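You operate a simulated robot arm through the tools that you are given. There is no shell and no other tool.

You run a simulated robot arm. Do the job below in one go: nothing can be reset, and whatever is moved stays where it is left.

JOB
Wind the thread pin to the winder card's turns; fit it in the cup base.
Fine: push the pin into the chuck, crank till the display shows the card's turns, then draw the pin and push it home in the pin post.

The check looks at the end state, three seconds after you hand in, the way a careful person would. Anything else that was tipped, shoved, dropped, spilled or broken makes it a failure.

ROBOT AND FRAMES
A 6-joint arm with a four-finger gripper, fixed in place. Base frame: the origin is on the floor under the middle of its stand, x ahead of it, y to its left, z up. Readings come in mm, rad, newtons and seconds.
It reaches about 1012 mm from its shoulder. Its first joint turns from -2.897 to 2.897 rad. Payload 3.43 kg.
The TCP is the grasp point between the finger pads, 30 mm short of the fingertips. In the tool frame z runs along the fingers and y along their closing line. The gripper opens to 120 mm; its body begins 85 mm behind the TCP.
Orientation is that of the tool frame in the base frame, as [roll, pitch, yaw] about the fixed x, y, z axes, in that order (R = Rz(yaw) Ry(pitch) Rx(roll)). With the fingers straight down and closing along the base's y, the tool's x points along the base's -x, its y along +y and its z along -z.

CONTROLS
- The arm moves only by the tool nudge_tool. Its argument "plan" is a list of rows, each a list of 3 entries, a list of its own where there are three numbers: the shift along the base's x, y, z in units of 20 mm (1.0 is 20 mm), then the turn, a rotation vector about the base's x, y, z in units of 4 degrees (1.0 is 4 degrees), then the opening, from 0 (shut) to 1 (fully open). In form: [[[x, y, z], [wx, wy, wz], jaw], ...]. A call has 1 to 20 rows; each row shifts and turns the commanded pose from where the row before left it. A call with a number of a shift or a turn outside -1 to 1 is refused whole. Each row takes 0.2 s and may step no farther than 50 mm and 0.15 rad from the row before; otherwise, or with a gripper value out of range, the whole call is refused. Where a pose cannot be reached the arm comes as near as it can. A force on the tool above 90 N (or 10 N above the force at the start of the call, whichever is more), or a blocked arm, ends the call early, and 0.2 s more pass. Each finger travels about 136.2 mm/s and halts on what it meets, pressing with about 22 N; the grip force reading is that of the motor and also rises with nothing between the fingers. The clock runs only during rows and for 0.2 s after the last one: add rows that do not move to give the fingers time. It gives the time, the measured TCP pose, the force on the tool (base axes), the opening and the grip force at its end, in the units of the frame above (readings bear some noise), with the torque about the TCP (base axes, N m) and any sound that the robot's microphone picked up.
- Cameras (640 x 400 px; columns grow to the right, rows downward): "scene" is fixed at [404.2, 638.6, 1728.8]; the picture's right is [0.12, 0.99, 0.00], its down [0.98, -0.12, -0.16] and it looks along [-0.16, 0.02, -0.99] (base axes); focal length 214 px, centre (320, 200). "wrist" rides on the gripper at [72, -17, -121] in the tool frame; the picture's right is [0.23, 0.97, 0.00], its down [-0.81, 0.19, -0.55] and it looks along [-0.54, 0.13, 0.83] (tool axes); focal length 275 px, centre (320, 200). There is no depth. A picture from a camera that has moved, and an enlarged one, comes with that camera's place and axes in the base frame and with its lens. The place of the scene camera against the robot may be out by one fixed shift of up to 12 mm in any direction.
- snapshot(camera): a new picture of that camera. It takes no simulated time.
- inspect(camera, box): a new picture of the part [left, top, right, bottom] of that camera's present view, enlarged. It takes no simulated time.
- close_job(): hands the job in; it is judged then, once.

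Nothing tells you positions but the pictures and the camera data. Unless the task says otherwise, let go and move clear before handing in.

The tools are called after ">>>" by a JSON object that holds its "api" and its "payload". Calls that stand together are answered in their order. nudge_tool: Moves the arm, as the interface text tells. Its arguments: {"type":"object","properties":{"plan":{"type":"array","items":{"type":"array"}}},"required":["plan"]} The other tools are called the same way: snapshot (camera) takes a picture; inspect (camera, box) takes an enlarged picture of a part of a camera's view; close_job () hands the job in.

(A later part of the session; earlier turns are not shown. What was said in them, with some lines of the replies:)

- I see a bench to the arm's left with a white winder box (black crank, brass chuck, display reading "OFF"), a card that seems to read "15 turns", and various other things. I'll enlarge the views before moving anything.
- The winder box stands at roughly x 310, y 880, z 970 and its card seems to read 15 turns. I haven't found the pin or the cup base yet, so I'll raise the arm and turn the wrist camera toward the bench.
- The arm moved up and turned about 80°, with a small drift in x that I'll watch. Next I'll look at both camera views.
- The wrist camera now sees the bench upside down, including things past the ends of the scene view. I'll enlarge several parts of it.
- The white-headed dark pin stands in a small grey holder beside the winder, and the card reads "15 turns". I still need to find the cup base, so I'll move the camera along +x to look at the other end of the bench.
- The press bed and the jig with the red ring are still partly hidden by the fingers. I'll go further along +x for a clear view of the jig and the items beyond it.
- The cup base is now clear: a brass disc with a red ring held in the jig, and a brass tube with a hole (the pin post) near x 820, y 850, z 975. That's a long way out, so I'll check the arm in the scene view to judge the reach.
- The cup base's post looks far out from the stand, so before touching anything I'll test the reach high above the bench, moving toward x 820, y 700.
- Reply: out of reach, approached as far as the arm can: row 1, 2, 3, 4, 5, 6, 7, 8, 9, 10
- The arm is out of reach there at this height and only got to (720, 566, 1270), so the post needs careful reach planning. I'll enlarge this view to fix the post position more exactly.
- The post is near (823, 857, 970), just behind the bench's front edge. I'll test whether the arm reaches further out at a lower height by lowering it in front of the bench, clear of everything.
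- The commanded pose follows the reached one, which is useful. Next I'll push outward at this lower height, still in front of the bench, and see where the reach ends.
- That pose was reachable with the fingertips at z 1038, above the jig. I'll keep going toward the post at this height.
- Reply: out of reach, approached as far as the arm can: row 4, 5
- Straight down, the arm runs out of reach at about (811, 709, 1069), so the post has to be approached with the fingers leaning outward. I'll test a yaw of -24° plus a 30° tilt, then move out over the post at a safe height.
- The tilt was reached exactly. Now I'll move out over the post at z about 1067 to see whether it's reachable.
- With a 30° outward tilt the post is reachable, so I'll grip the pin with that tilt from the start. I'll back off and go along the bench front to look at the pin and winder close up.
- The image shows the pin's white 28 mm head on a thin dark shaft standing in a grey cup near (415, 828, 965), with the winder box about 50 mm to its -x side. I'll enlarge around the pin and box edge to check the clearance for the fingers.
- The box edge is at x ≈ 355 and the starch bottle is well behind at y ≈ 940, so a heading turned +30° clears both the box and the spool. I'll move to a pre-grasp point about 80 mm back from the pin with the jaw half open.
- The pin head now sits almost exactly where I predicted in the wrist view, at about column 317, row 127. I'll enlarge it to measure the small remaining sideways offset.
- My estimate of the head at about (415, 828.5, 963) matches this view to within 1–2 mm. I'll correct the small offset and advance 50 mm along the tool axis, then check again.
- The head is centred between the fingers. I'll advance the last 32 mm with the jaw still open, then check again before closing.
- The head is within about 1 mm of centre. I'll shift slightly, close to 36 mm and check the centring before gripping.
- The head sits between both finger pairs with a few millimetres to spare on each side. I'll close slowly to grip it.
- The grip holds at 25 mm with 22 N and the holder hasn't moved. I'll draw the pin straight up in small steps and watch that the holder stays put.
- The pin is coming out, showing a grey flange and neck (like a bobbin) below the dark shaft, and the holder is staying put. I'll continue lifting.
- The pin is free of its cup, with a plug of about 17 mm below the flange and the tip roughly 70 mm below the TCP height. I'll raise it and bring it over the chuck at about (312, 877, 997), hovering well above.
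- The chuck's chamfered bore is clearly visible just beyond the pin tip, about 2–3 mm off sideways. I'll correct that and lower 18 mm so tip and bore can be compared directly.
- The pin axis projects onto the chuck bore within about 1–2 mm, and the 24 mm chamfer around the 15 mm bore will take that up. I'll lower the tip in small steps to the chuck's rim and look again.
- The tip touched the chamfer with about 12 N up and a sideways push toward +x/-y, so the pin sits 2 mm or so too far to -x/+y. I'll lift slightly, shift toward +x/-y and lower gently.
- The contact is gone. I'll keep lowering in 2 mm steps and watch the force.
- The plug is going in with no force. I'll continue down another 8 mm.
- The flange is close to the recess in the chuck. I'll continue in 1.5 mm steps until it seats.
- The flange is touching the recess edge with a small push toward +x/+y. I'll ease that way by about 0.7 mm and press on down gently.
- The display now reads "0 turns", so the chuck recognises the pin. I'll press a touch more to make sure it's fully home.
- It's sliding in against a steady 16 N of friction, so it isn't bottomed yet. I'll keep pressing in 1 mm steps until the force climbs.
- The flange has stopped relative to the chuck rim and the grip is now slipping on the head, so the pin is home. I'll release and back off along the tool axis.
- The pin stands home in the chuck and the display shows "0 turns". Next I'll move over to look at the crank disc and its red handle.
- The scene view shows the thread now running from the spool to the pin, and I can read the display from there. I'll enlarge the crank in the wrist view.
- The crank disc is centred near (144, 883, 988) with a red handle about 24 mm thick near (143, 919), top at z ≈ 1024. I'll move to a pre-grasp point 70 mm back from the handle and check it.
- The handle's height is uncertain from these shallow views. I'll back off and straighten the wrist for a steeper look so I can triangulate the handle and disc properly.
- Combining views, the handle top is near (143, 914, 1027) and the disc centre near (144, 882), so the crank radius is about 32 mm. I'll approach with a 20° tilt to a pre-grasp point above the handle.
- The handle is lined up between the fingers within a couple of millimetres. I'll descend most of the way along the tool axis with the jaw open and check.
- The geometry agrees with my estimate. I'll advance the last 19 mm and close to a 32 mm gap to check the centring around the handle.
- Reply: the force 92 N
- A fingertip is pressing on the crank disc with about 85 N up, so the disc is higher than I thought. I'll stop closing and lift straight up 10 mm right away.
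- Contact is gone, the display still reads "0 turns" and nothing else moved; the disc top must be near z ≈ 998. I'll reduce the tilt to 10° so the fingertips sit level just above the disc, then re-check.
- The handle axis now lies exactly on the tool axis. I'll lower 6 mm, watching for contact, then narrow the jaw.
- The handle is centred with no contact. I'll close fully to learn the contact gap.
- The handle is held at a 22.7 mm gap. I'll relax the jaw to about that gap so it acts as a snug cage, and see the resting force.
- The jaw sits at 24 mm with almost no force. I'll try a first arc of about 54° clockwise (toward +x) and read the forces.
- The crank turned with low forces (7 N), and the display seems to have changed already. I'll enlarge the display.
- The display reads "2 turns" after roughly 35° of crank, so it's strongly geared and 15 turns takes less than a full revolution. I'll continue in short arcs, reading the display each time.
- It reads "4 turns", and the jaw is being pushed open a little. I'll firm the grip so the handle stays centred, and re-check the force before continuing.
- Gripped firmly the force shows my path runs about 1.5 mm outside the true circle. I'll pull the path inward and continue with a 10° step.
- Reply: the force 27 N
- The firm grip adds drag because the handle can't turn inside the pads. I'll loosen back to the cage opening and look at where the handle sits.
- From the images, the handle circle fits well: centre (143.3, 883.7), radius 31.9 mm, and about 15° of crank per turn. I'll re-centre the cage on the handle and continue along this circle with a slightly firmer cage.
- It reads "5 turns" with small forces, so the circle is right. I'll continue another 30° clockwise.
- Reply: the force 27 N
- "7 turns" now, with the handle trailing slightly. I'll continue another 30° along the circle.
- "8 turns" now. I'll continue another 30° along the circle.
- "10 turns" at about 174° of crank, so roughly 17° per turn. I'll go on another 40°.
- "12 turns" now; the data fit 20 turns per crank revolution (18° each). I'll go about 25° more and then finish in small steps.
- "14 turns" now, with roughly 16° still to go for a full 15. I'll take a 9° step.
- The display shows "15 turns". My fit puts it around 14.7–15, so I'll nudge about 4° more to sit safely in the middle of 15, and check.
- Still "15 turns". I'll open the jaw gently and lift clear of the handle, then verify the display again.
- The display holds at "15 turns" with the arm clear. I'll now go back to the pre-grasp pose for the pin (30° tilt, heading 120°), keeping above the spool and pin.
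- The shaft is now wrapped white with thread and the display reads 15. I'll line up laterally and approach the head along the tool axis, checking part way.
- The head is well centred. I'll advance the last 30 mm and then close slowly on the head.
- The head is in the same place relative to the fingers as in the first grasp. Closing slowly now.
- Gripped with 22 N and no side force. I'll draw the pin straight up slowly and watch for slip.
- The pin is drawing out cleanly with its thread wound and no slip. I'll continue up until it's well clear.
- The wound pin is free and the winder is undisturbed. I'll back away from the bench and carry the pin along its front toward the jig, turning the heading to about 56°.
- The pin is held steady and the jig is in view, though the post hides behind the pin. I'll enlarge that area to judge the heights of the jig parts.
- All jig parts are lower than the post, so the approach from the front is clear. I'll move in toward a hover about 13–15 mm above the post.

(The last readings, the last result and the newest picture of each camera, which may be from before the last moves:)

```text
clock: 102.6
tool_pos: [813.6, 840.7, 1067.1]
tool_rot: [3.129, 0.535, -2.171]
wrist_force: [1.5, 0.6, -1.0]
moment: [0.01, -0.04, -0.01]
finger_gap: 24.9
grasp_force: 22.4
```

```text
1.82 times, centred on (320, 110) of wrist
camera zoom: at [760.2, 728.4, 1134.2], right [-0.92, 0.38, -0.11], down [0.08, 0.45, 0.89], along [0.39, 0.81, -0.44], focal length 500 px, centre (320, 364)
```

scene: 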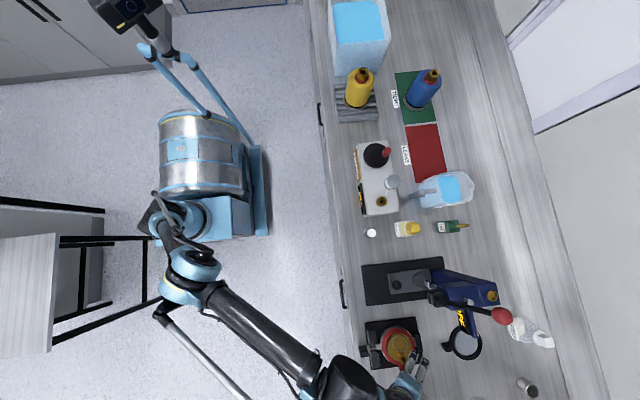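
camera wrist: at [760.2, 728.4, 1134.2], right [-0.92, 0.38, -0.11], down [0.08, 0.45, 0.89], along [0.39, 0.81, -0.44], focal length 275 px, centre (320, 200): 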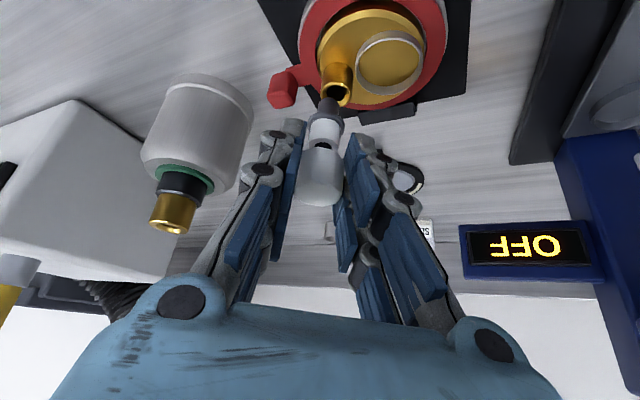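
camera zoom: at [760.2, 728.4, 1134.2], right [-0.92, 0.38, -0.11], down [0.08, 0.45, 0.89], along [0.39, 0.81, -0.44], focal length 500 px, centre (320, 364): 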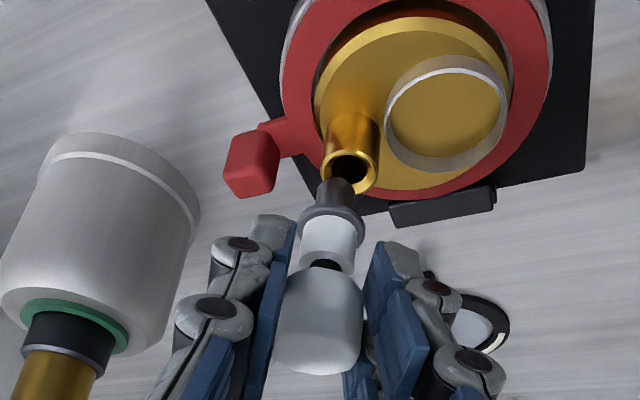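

A very clear view: the brass post's open bore sits just ahead of the pin tip, about 18 mm further in +y and 3 mm in +x. I'll move most of that way, lowering slightly, and look again.

>>> {"api": "nudge_tool", "payload": {"plan": [[[0.05, 0.25, -0.14], [0, 0, 0], 0.08], [[0.05, 0.25, -0.14], [0, 0, 0], 0.08], [[0.04, 0.2, -0.14], [0, 0, 0], 0.08], [[0, 0, 0], [0, 0, 0], 0.08]]}}

>>> {"api": "inspect", "payload": {"camera": "wrist", "box": [260, 20, 400, 160]}}

```text
clock: 103.6
tool_pos: [817.1, 854.2, 1057.5]
tool_rot: [3.129, 0.538, -2.172]
wrist_force: [0.5, -0.3, 0.3]
moment: [-0.02, -0.04, 0.05]
finger_gap: 24.7
grasp_force: 21.7
```

```text
2.86 times, centred on (330, 90) of wrist
camera zoom: at [763.3, 741.7, 1125.2], right [-0.92, 0.38, -0.11], down [0.08, 0.45, 0.89], along [0.39, 0.81, -0.44], focal length 786 px, centre (291, 514)
```

zoom: 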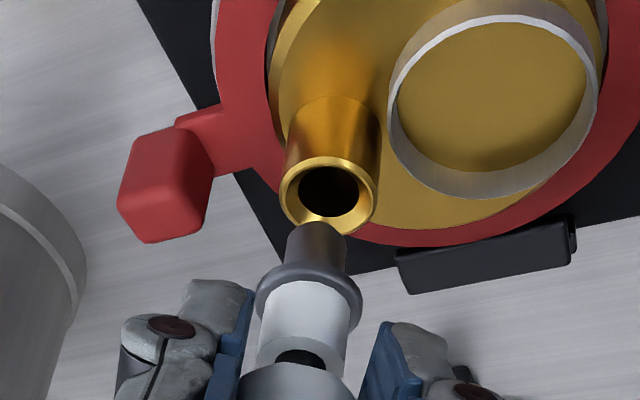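

The consensus for the post bore is about (823.5, 867.5, 967). I'll move +1.3/+7 mm and lower 12 mm so the tip sits just above the bore, then compare again.

>>> {"api": "nudge_tool", "payload": {"plan": [[[0.03, 0.18, -0.2], [0, 0, 0], 0.08], [[0.03, 0.17, -0.2], [0, 0, 0], 0.08], [[0, 0, -0.15], [0, 0, 0], 0.08], [[0, 0, 0], [0, 0, 0], 0.08]]}}

>>> {"api": "inspect", "payload": {"camera": "wrist", "box": [260, 20, 400, 160]}}

```text
clock: 104.6
tool_pos: [818.8, 860.3, 1046.2]
tool_rot: [3.13, 0.537, -2.172]
wrist_force: [1.0, -0.3, -0.2]
moment: [-0.03, -0.02, 0.01]
finger_gap: 24.8
grasp_force: 22.1
```

```text
2.86 times, centred on (330, 90) of wrist
camera zoom: at [764.4, 748.9, 1113.9], right [-0.92, 0.38, -0.11], down [0.08, 0.45, 0.89], along [0.39, 0.81, -0.44], focal length 786 px, centre (291, 514)
```

zoom: 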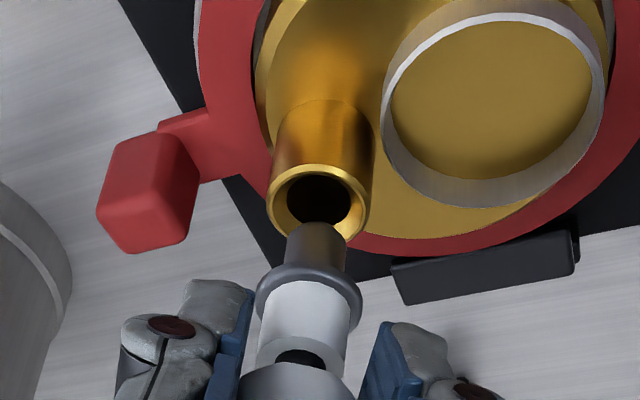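

By the numbers it's nearly aligned, and the chuck insertion taught me the true bore sits about 2 mm nearer the robot than computed. I'll apply that correction and lower 5 mm.

>>> {"api": "nudge_tool", "payload": {"plan": [[[-0.06, -0.08, 0], [0, 0, 0], 0.08], [[0, 0, -0.125], [0, 0, 0], 0.08], [[0, 0, -0.125], [0, 0, 0], 0.08], [[0, 0, 0], [0, 0, 0], 0.08]]}}

>>> {"api": "inspect", "payload": {"camera": "wrist", "box": [260, 20, 400, 160]}}

```text
clock: 105.6
tool_pos: [816.2, 858.9, 1042.2]
tool_rot: [3.13, 0.535, -2.171]
wrist_force: [-1.5, -0.5, 1.0]
moment: [0.0, 0.01, 0.0]
finger_gap: 24.9
grasp_force: 22.4
```

```text
2.86 times, centred on (330, 90) of wrist
camera zoom: at [763.1, 747.2, 1109.1], right [-0.92, 0.38, -0.11], down [0.08, 0.45, 0.89], along [0.39, 0.81, -0.44], focal length 786 px, centre (291, 514)
```

zoom: 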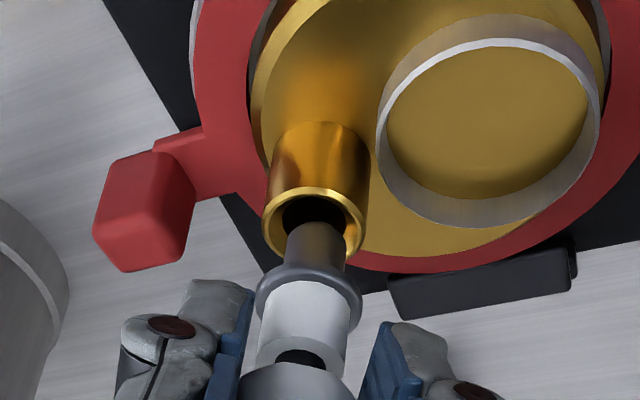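

The tip is right at the mouth of the post. I'll zoom in more for a careful left/right comparison before going in.

>>> {"api": "inspect", "payload": {"camera": "wrist", "box": [295, 70, 355, 130]}}

```text
6.67 times, centred on (325, 100) of wrist
camera zoom: at [763.1, 747.2, 1109.1], right [-0.92, 0.38, -0.11], down [0.08, 0.45, 0.89], along [0.39, 0.81, -0.44], focal length 1835 px, centre (287, 867)
```

zoom: 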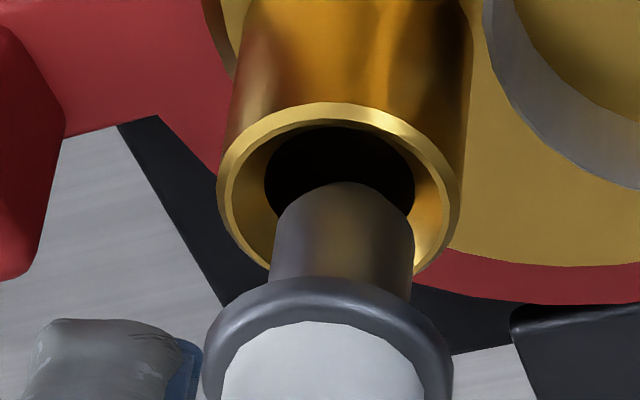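

The bore is about 0.85 mm to image-left of the pin axis. I'll apply that small correction and lower in 2 mm steps, reading the force.

>>> {"api": "nudge_tool", "payload": {"plan": [[[0.039, -0.016, 0], [0, 0, 0], 0.08], [[0, 0, -0.1], [0, 0, 0], 0.08], [[0, 0, -0.1], [0, 0, 0], 0.08], [[0, 0, 0], [0, 0, 0], 0.08]]}}

>>> {"api": "inspect", "payload": {"camera": "wrist", "box": [295, 70, 355, 130]}}

```text
clock: 106.6
tool_pos: [817.3, 859.0, 1037.7]
tool_rot: [3.13, 0.535, -2.172]
wrist_force: [-0.8, 0.3, -0.4]
moment: [0.03, -0.01, -0.01]
finger_gap: 24.8
grasp_force: 22.1
```

```text
6.67 times, centred on (325, 100) of wrist
camera zoom: at [763.7, 747.0, 1105.1], right [-0.92, 0.38, -0.11], down [0.08, 0.45, 0.89], along [0.39, 0.81, -0.44], focal length 1835 px, centre (287, 867)
```

zoom: 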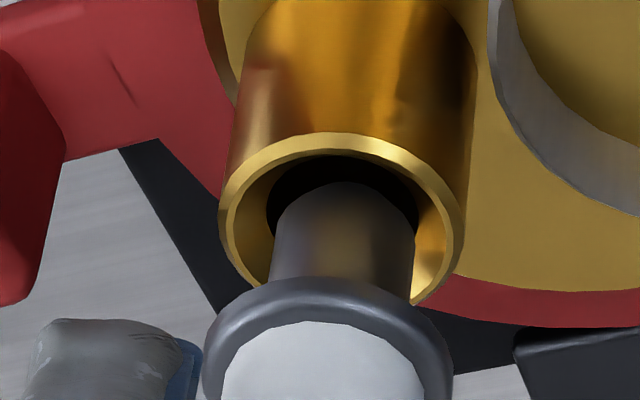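

No contact, and the tip now coincides with the rim centre. I'll lower 2 mm more and check the force.

>>> {"api": "nudge_tool", "payload": {"plan": [[[0, 0, -0.1], [0, 0, 0], 0.08], [[0, 0, 0], [0, 0, 0], 0.08]]}}

>>> {"api": "inspect", "payload": {"camera": "wrist", "box": [295, 70, 355, 130]}}

```text
clock: 107.2
tool_pos: [818.2, 858.2, 1035.1]
tool_rot: [3.13, 0.536, -2.172]
wrist_force: [0.4, -0.6, 0.0]
moment: [-0.01, -0.01, 0.03]
finger_gap: 24.8
grasp_force: 22.3
```

```text
6.67 times, centred on (325, 100) of wrist
camera zoom: at [763.6, 746.7, 1103.1], right [-0.92, 0.38, -0.11], down [0.08, 0.45, 0.89], along [0.39, 0.81, -0.44], focal length 1835 px, centre (287, 867)
```

zoom: 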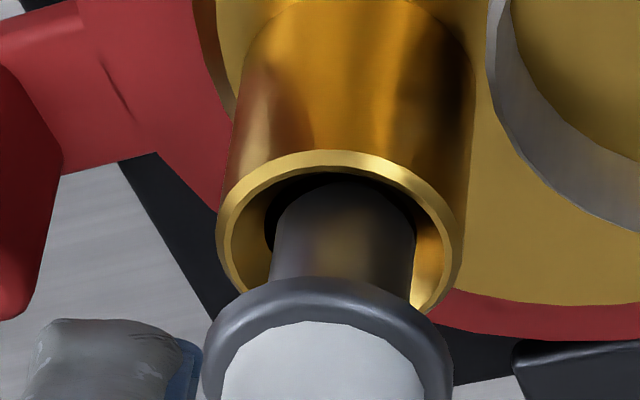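

Still no contact, with the tip entering the bevel. I'll continue 2 mm with a tiny sideways correction.

>>> {"api": "nudge_tool", "payload": {"plan": [[[0.015, -0.006, -0.05], [0, 0, 0], 0.08], [[0, 0, -0.05], [0, 0, 0], 0.08], [[0, 0, 0], [0, 0, 0], 0.08]]}}

>>> {"api": "inspect", "payload": {"camera": "wrist", "box": [295, 70, 355, 130]}}

```text
clock: 108.0
tool_pos: [818.0, 858.6, 1033.6]
tool_rot: [3.131, 0.535, -2.172]
wrist_force: [0.7, 0.0, 0.5]
moment: [0.04, 0.02, 0.02]
finger_gap: 24.9
grasp_force: 21.6
```

```text
6.67 times, centred on (325, 100) of wrist
camera zoom: at [763.9, 746.9, 1101.4], right [-0.92, 0.38, -0.11], down [0.08, 0.45, 0.89], along [0.39, 0.81, -0.44], focal length 1835 px, centre (287, 867)
```

zoom: 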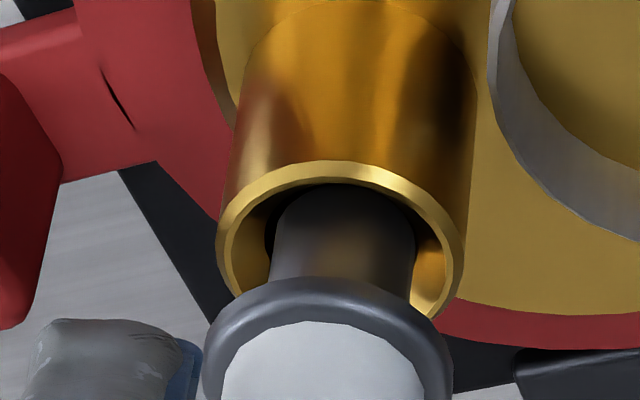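

The tip is in the bore with no force. Continuing down 4 mm.

>>> {"api": "nudge_tool", "payload": {"plan": [[[0, 0, -0.1], [0, 0, 0], 0.08], [[0, 0, -0.1], [0, 0, 0], 0.08], [[0, 0, 0], [0, 0, 0], 0.08]]}}

>>> {"api": "inspect", "payload": {"camera": "wrist", "box": [295, 70, 355, 130]}}

```text
clock: 108.8
tool_pos: [818.4, 858.9, 1030.5]
tool_rot: [3.128, 0.536, -2.171]
wrist_force: [1.4, 0.7, -1.2]
moment: [0.04, -0.09, -0.03]
finger_gap: 25.1
grasp_force: 21.5
```

```text
6.67 times, centred on (325, 100) of wrist
camera zoom: at [764.1, 747.2, 1097.0], right [-0.92, 0.38, -0.11], down [0.08, 0.45, 0.89], along [0.39, 0.81, -0.44], focal length 1835 px, centre (287, 867)
```

zoom: 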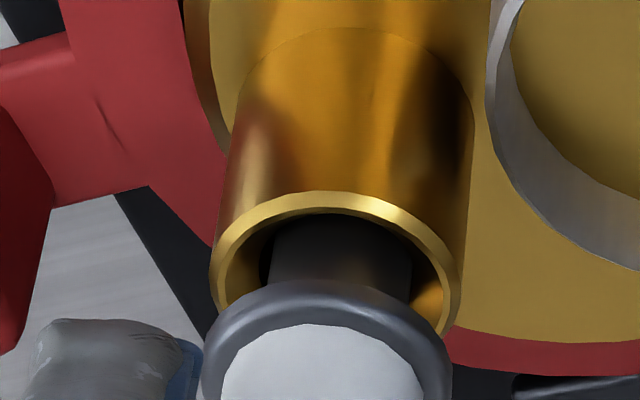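

The plug is entering the bore cleanly. Continuing down another 4 mm.

>>> {"api": "nudge_tool", "payload": {"plan": [[[0, 0, -0.1], [0, 0, 0], 0.08], [[0, 0, -0.1], [0, 0, 0], 0.08], [[0, 0, 0], [0, 0, 0], 0.08]]}}

>>> {"api": "inspect", "payload": {"camera": "wrist", "box": [295, 70, 355, 130]}}

```text
clock: 109.6
tool_pos: [818.2, 859.1, 1026.0]
tool_rot: [3.13, 0.535, -2.172]
wrist_force: [3.2, 1.0, 0.3]
moment: [0.04, -0.21, -0.01]
finger_gap: 25.0
grasp_force: 22.7
```

```text
6.67 times, centred on (325, 100) of wrist
camera zoom: at [763.8, 747.3, 1093.1], right [-0.92, 0.38, -0.11], down [0.08, 0.45, 0.89], along [0.39, 0.81, -0.44], focal length 1835 px, centre (287, 867)
```

zoom: 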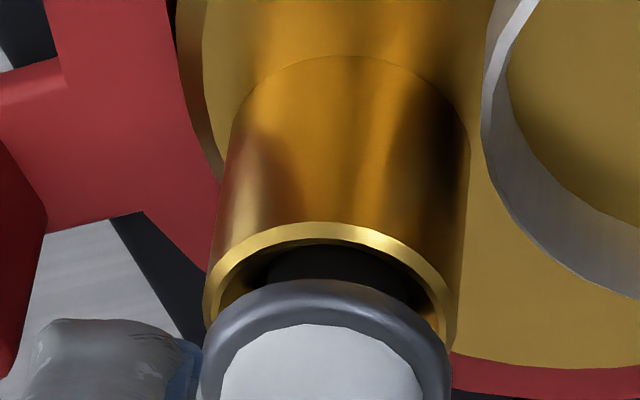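

Very little force and the flange is nearing the rim. Continuing with 3 mm in small steps.

>>> {"api": "nudge_tool", "payload": {"plan": [[[0.01, 0, -0.075], [0, 0, 0], 0.08], [[0, 0, -0.075], [0, 0, 0], 0.08], [[0, 0, 0], [0, 0, 0], 0.08]]}}

>>> {"api": "inspect", "payload": {"camera": "wrist", "box": [295, 70, 355, 130]}}

```text
clock: 110.4
tool_pos: [817.8, 858.2, 1022.0]
tool_rot: [3.129, 0.536, -2.17]
wrist_force: [1.2, 1.3, 0.7]
moment: [0.07, -0.12, 0.0]
finger_gap: 24.6
grasp_force: 22.4
```

```text
6.67 times, centred on (325, 100) of wrist
camera zoom: at [764.0, 747.2, 1090.1], right [-0.92, 0.38, -0.11], down [0.08, 0.45, 0.89], along [0.39, 0.81, -0.44], focal length 1835 px, centre (287, 867)
```

zoom: 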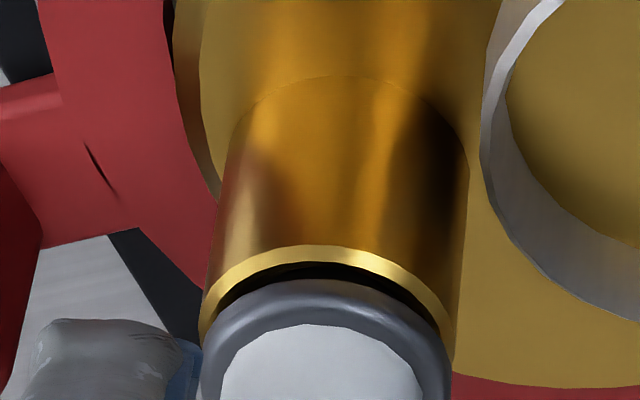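

About 1.5–2 mm remain before the flange seats. Continuing in 1 mm steps.

>>> {"api": "nudge_tool", "payload": {"plan": [[[0, 0, -0.05], [0, 0, 0], 0.08], [[0, 0, -0.05], [0, 0, 0], 0.08], [[0, 0, 0], [0, 0, 0], 0.08]]}}

>>> {"api": "inspect", "payload": {"camera": "wrist", "box": [295, 70, 355, 130]}}

```text
clock: 111.2
tool_pos: [817.9, 858.7, 1021.5]
tool_rot: [3.128, 0.536, -2.171]
wrist_force: [1.8, 1.9, 0.5]
moment: [0.09, -0.13, -0.02]
finger_gap: 24.7
grasp_force: 22.2
```

```text
6.67 times, centred on (325, 100) of wrist
camera zoom: at [764.1, 747.0, 1088.2], right [-0.92, 0.38, -0.11], down [0.08, 0.45, 0.89], along [0.39, 0.81, -0.44], focal length 1835 px, centre (287, 867)
```

zoom: 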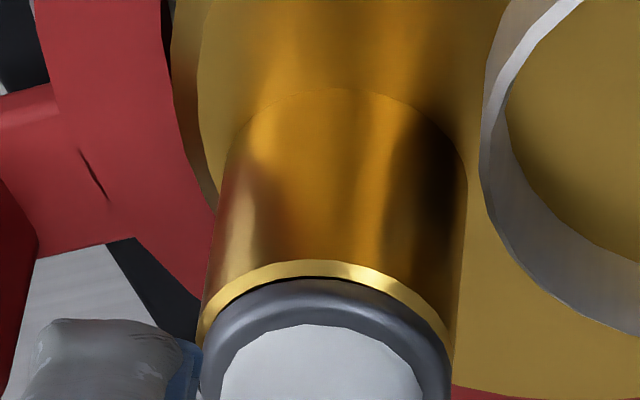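

The flange is almost touching the rim (a thin dark gap is left). I'll push down 2 mm more in small steps and look for the force rise that marks home.

>>> {"api": "nudge_tool", "payload": {"plan": [[[0, 0, -0.05], [0, 0, 0], 0.08], [[0, 0, -0.05], [0, 0, 0], 0.08], [[0, 0, 0], [0, 0, 0], 0.08]]}}

>>> {"api": "inspect", "payload": {"camera": "wrist", "box": [295, 70, 355, 130]}}

```text
clock: 112.0
tool_pos: [817.6, 857.4, 1018.6]
tool_rot: [3.129, 0.536, -2.173]
wrist_force: [1.6, 2.3, 1.6]
moment: [0.12, -0.12, 0.0]
finger_gap: 24.5
grasp_force: 22.1
```

```text
6.67 times, centred on (325, 100) of wrist
camera zoom: at [764.2, 746.9, 1086.1], right [-0.92, 0.38, -0.11], down [0.08, 0.45, 0.89], along [0.39, 0.81, -0.44], focal length 1835 px, centre (287, 867)
```

zoom: 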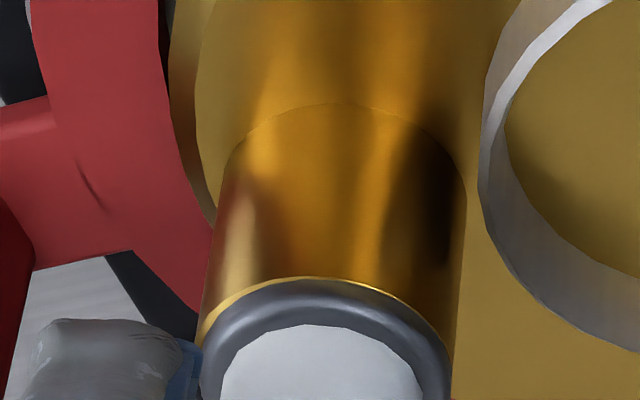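

It's still moving freely. I'll push another 2 mm in 1 mm steps.

>>> {"api": "nudge_tool", "payload": {"plan": [[[0, 0, -0.05], [0, 0, 0], 0.08], [[0, 0, -0.05], [0, 0, 0], 0.08], [[0, 0, 0], [0, 0, 0], 0.08]]}}

>>> {"api": "inspect", "payload": {"camera": "wrist", "box": [285, 70, 365, 150]}}

```text
clock: 112.8
tool_pos: [818.6, 856.7, 1018.0]
tool_rot: [3.13, 0.535, -2.173]
wrist_force: [4.9, 5.2, 15.7]
moment: [0.26, -0.21, -0.04]
finger_gap: 24.5
grasp_force: 22.1
```

```text
5.00 times, centred on (325, 110) of wrist
camera zoom: at [763.8, 746.3, 1085.0], right [-0.92, 0.38, -0.11], down [0.08, 0.45, 0.89], along [0.39, 0.81, -0.44], focal length 1376 px, centre (295, 650)
```

zoom: 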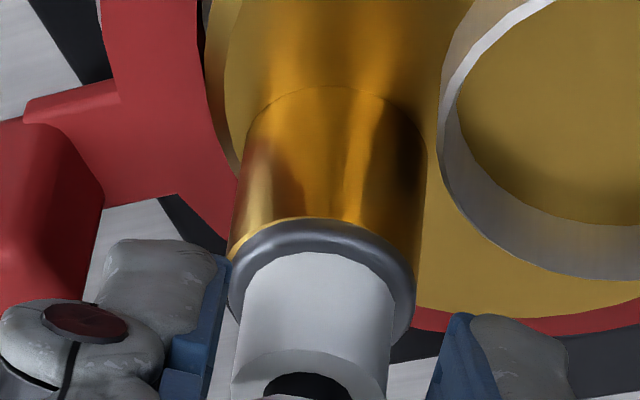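

Force rose to 16 N, so the flange appears to be seated. I'll zoom in to check whether any gap remains between flange and post rim.

>>> {"api": "inspect", "payload": {"camera": "wrist", "box": [305, 90, 345, 130]}}

>>> {"api": "snapshot", "payload": {"camera": "wrist"}}

```text
10.00 times, centred on (325, 110) of wrist
camera zoom: at [763.8, 746.3, 1085.0], right [-0.92, 0.38, -0.11], down [0.08, 0.45, 0.89], along [0.39, 0.81, -0.44], focal length 2753 px, centre (270, 1100)
```

zoom: 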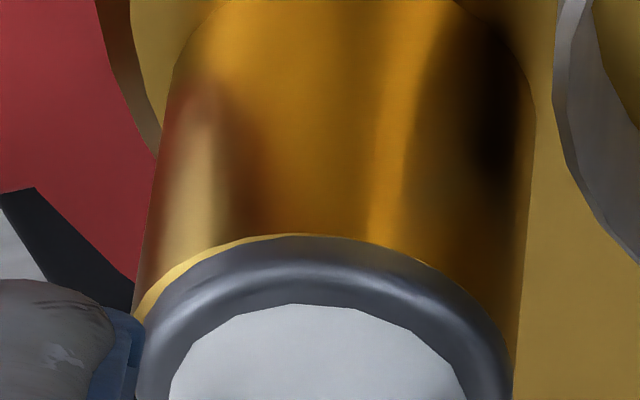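

```text
taken
camera wrist: at [763.8, 746.3, 1085.0], right [-0.92, 0.38, -0.11], down [0.08, 0.45, 0.89], along [0.39, 0.81, -0.44], focal length 275 px, centre (320, 200)
```

wrist: 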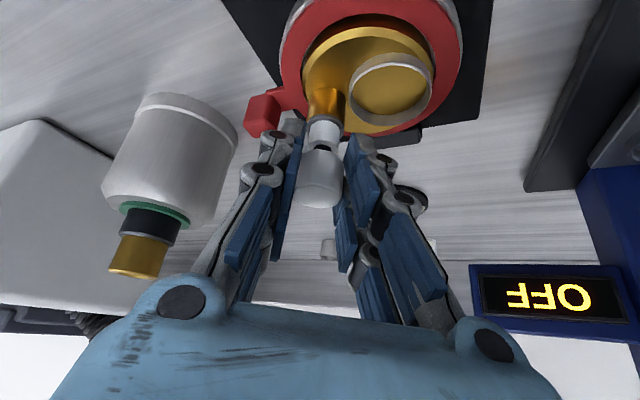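

The flange's lower edge now coincides with the post rim, so it's sitting on the post. I'll relieve the side load, open the jaw gently and retreat along the tool axis to check.

>>> {"api": "nudge_tool", "payload": {"plan": [[[0.02, 0.03, 0], [0, 0, 0], 0.08], [[0, 0, 0], [0, 0, 0], 0.08]]}}

```text
clock: 113.4
tool_pos: [818.7, 858.0, 1019.2]
tool_rot: [3.129, 0.537, -2.169]
wrist_force: [-2.1, -4.6, 12.4]
moment: [-0.25, 0.1, -0.01]
finger_gap: 24.9
grasp_force: 21.9
```

The side load has nearly cancelled. I'll press 1 mm more to confirm it's bottomed before releasing.

>>> {"api": "nudge_tool", "payload": {"plan": [[[-0.008, -0.015, -0.05], [0, 0, 0], 0.08], [[0, 0, 0], [0, 0, 0], 0.08]]}}

>>> {"api": "inspect", "payload": {"camera": "wrist", "box": [285, 70, 365, 150]}}

```text
clock: 114.0
tool_pos: [819.6, 858.6, 1015.5]
tool_rot: [3.13, 0.536, -2.171]
wrist_force: [2.5, 0.5, 16.3]
moment: [0.05, -0.14, -0.01]
finger_gap: 24.5
grasp_force: 22.0
```

```text
5.00 times, centred on (325, 110) of wrist
camera zoom: at [764.0, 746.8, 1083.8], right [-0.92, 0.38, -0.11], down [0.08, 0.45, 0.89], along [0.39, 0.81, -0.44], focal length 1376 px, centre (295, 650)
```

zoom: 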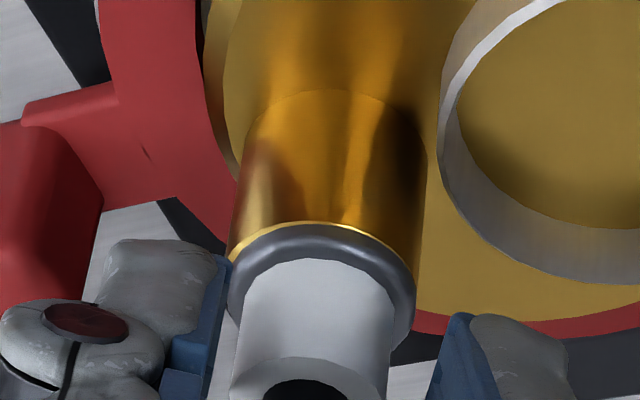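

The grip slipped again while the flange stayed put on the rim, so the pin is bottomed. I'll release slowly and retreat along the tool axis.

>>> {"api": "nudge_tool", "payload": {"plan": [[[0, 0, 0.04], [0, 0, 0], 0.08], [[0, 0, 0], [0, 0, 0], 0.22], [[0, 0, 0], [0, 0, 0], 0.28], [[0, 0, 0], [0, 0, 0], 0.36], [[0, 0, 0], [0, 0, 0], 0.42], [[0, 0, 0], [0, 0, 0], 0.42], [[-0.138, -0.215, 0.43], [0, 0, 0], 0.42], [[-0.138, -0.215, 0.43], [0, 0, 0], 0.42], [[-0.138, -0.215, 0.43], [0, 0, 0], 0.42], [[-0.138, -0.215, 0.43], [0, 0, 0], 0.42], [[-0.138, -0.215, 0.43], [0, 0, 0], 0.42], [[0, 0, 0], [0, 0, 0], 0.42]]}}

>>> {"api": "snapshot", "payload": {"camera": "wrist"}}

>>> {"api": "inspect", "payload": {"camera": "wrist", "box": [240, 20, 400, 180]}}

>>> {"api": "inspect", "payload": {"camera": "scene", "box": [340, 300, 480, 400]}}

```text
clock: 116.6
tool_pos: [804.5, 837.5, 1060.8]
tool_rot: [3.13, 0.536, -2.171]
wrist_force: [0.6, 0.1, -0.5]
moment: [0.0, -0.01, -0.03]
finger_gap: 50.3
grasp_force: 0.0
```

```text
taken
camera wrist: at [750.6, 725.6, 1127.6], right [-0.92, 0.38, -0.11], down [0.08, 0.45, 0.89], along [0.39, 0.81, -0.44], focal length 275 px, centre (320, 200)
```

wrist: 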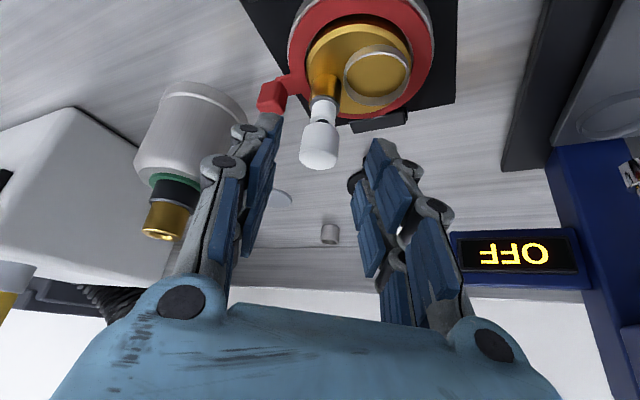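

```text
2.50 times, centred on (320, 100) of wrist
camera zoom: at [750.6, 725.6, 1127.6], right [-0.92, 0.38, -0.11], down [0.08, 0.45, 0.89], along [0.39, 0.81, -0.44], focal length 688 px, centre (320, 450)
```

zoom: 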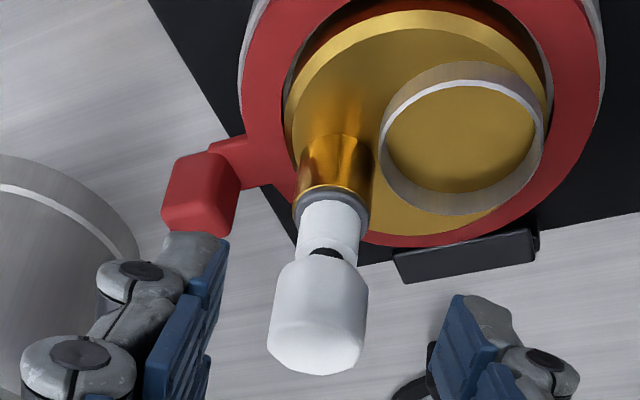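

```text
4.00 times, centred on (410, 350) of scene
camera zoom: at [404.2, 638.6, 1728.8], right [0.12, 0.99, 0.0], down [0.98, -0.12, -0.16], along [-0.16, 0.02, -0.99], focal length 858 px, centre (-40, -400)
```

zoom: 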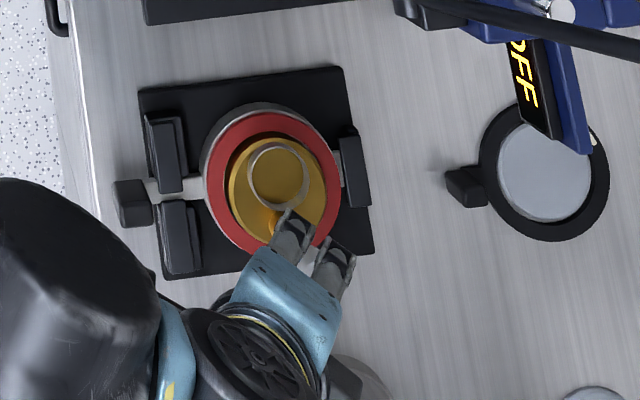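

The wound pin stands upright in the post with its flange on the rim. I'll zoom in on the joint to confirm it's fully home.

>>> {"api": "inspect", "payload": {"camera": "wrist", "box": [300, 60, 340, 110]}}

```text
8.00 times, centred on (320, 85) of wrist
camera zoom: at [750.6, 725.6, 1127.6], right [-0.92, 0.38, -0.11], down [0.08, 0.45, 0.89], along [0.39, 0.81, -0.44], focal length 2202 px, centre (320, 1120)
```

zoom: 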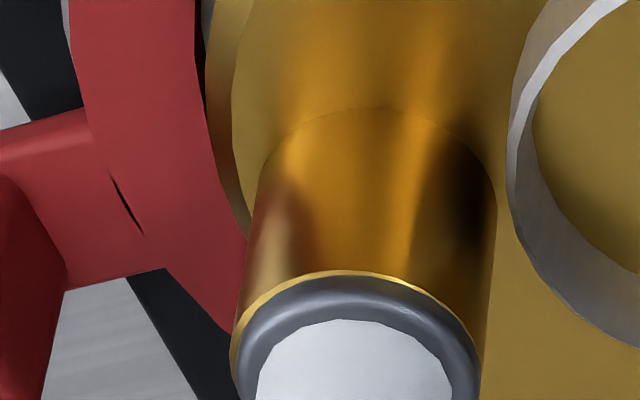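

No gap shows between the flange and the post rim, and it didn't move under 16 N, so the pin is home. I'll back the arm fully clear and check the whole bench.

>>> {"api": "nudge_tool", "payload": {"plan": [[[-0.138, -0.215, 0.43], [0, 0, 0], 0.42], [[-0.138, -0.215, 0.43], [0, 0, 0], 0.42], [[-0.138, -0.215, 0.43], [0, 0, 0], 0.42], [[-0.1, -0.7, 0.2], [0, 0, 0], 0.42], [[-0.1, -1, 0], [0, 0, 0], 0.42], [[-0.1, -1, 0], [0, 0, 0], 0.42], [[-0.1, -1, 0], [0, 0, 0], 0.42], [[-0.1, -1, 0], [0, 0, 0], 0.42], [[-0.1, -1, 0], [0, 0, 0], 0.42], [[-0.1, -1, 0], [0, 0, 0], 0.42], [[-0.5, -1, 0], [0, 0, 0], 0.42], [[-0.5, -1, 0], [0, 0, 0], 0.42], [[-0.5, -1, 0], [0, 0, 0], 0.42], [[-0.5, -1, 0], [0, 0, 0], 0.42], [[0, 0, 0], [0, 0, 0], 0.42]]}}

>>> {"api": "snapshot", "payload": {"camera": "scene"}}

>>> {"api": "inspect", "payload": {"camera": "scene", "box": [340, 300, 480, 400]}}

>>> {"api": "inspect", "payload": {"camera": "scene", "box": [340, 130, 480, 250]}}

>>> {"api": "snapshot", "payload": {"camera": "wrist"}}

```text
clock: 119.8
tool_pos: [743.0, 609.3, 1090.8]
tool_rot: [3.129, 0.537, -2.171]
wrist_force: [-0.1, 0.6, 0.0]
moment: [0.03, -0.01, 0.0]
finger_gap: 50.4
grasp_force: 0.0
```

```text
taken
```

scene: 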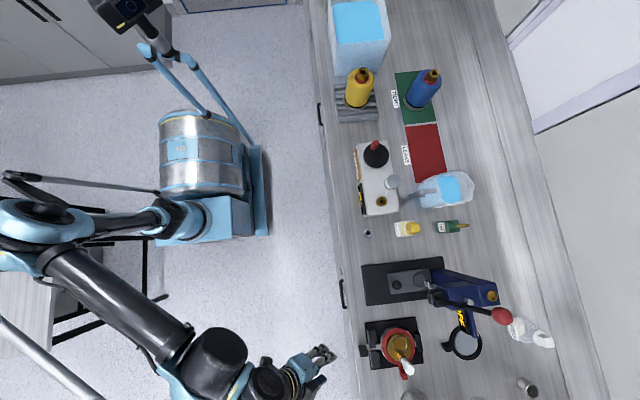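

```text
4.00 times, centred on (410, 350) of scene
camera zoom: at [404.2, 638.6, 1728.8], right [0.12, 0.99, 0.0], down [0.98, -0.12, -0.16], along [-0.16, 0.02, -0.99], focal length 858 px, centre (-40, -400)
```

zoom: 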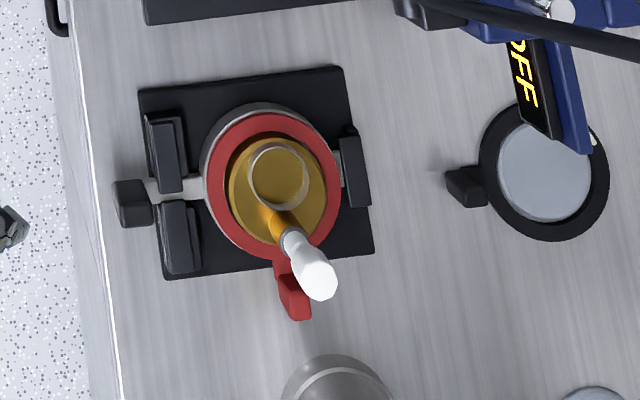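

```text
3.33 times, centred on (410, 190) of scene
camera zoom: at [404.2, 638.6, 1728.8], right [0.12, 0.99, 0.0], down [0.98, -0.12, -0.16], along [-0.16, 0.02, -0.99], focal length 715 px, centre (20, 233)
```

zoom: 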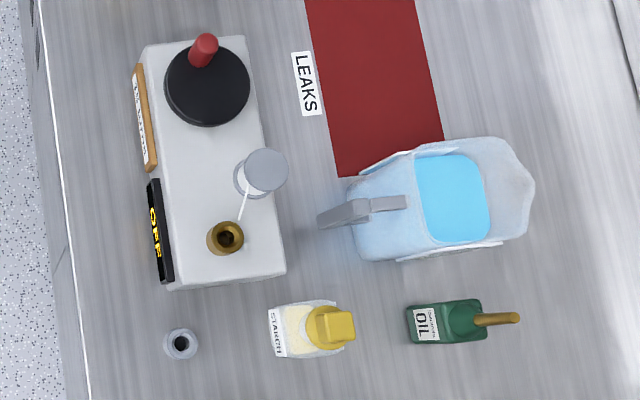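

```text
taken
camera wrist: at [688.4, 498.8, 1157.3], right [-0.92, 0.38, -0.11], down [0.08, 0.45, 0.89], along [0.39, 0.81, -0.44], focal length 275 px, centre (320, 200)
```

wrist: 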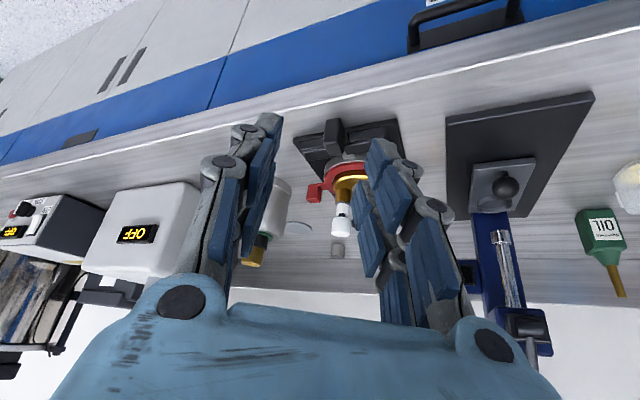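

Everything else is where it was, and the pin is standing in the post. I'll take one last side-on zoom of the pin before handing in.

>>> {"api": "inspect", "payload": {"camera": "wrist", "box": [300, 140, 390, 250]}}

>>> {"api": "inspect", "payload": {"camera": "scene", "box": [390, 335, 420, 385]}}

```text
3.64 times, centred on (345, 195) of wrist
camera zoom: at [688.4, 498.8, 1157.3], right [-0.92, 0.38, -0.11], down [0.08, 0.45, 0.89], along [0.39, 0.81, -0.44], focal length 1001 px, centre (229, 218)
```

zoom: 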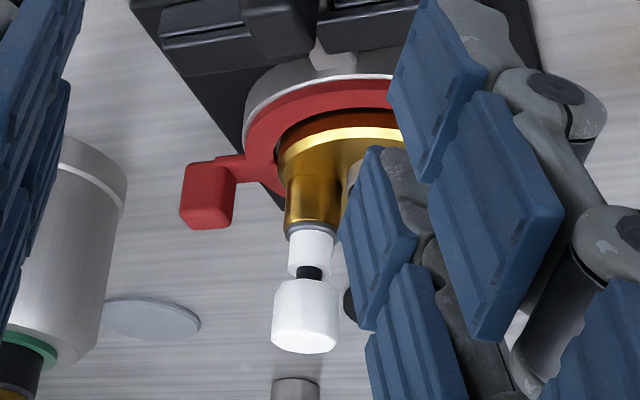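

```text
8.00 times, centred on (405, 360) of scene
camera zoom: at [404.2, 638.6, 1728.8], right [0.12, 0.99, 0.0], down [0.98, -0.12, -0.16], along [-0.16, 0.02, -0.99], focal length 1716 px, centre (-360, -1080)
```

zoom: 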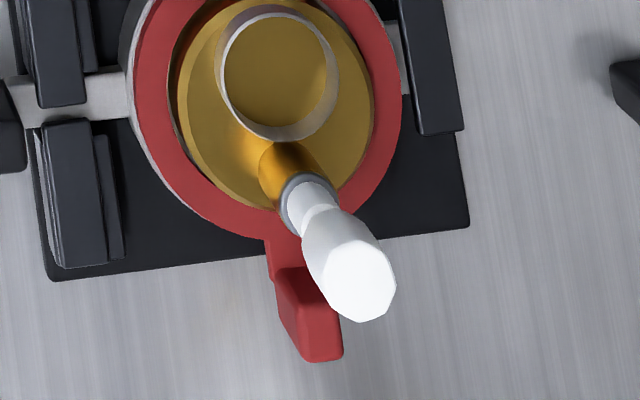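

The pin stands upright in the pin post with its flange flush on the rim and 15 turns of thread wound on it. The winder, holder and everything else are undisturbed and the arm is clear, so I'm handing in.

>>> {"api": "close_job", "payload": {}}

```text
The job is handed in.
```

The thread pin carries the 15 turns the card asks for. It now stands upright in the pin post of the cup base, with its flange down on the rim.

- **Winding:** the display read "15 turns" when I stopped cranking, and still did once the arm was clear. About 18° of crank made one turn. I went about 4° past where the display changed to 15, so the count wasn't on the edge.
- **Seating:** the flange stayed on the rim under about 16 N of push, and no gap showed in the close-ups.
- **Contact on the way:** while first gripping the crank handle, a fingertip pressed on the crank disc with about 85 N. I lifted off straight away. The display stayed at "0 turns" and the winder did not move, though the handle turned slightly.
- **Rest of the bench:** in the last pictures I saw nothing else shifted. The winder display is back to "OFF", the empty pin cup stands where it was, and the arm is well clear.
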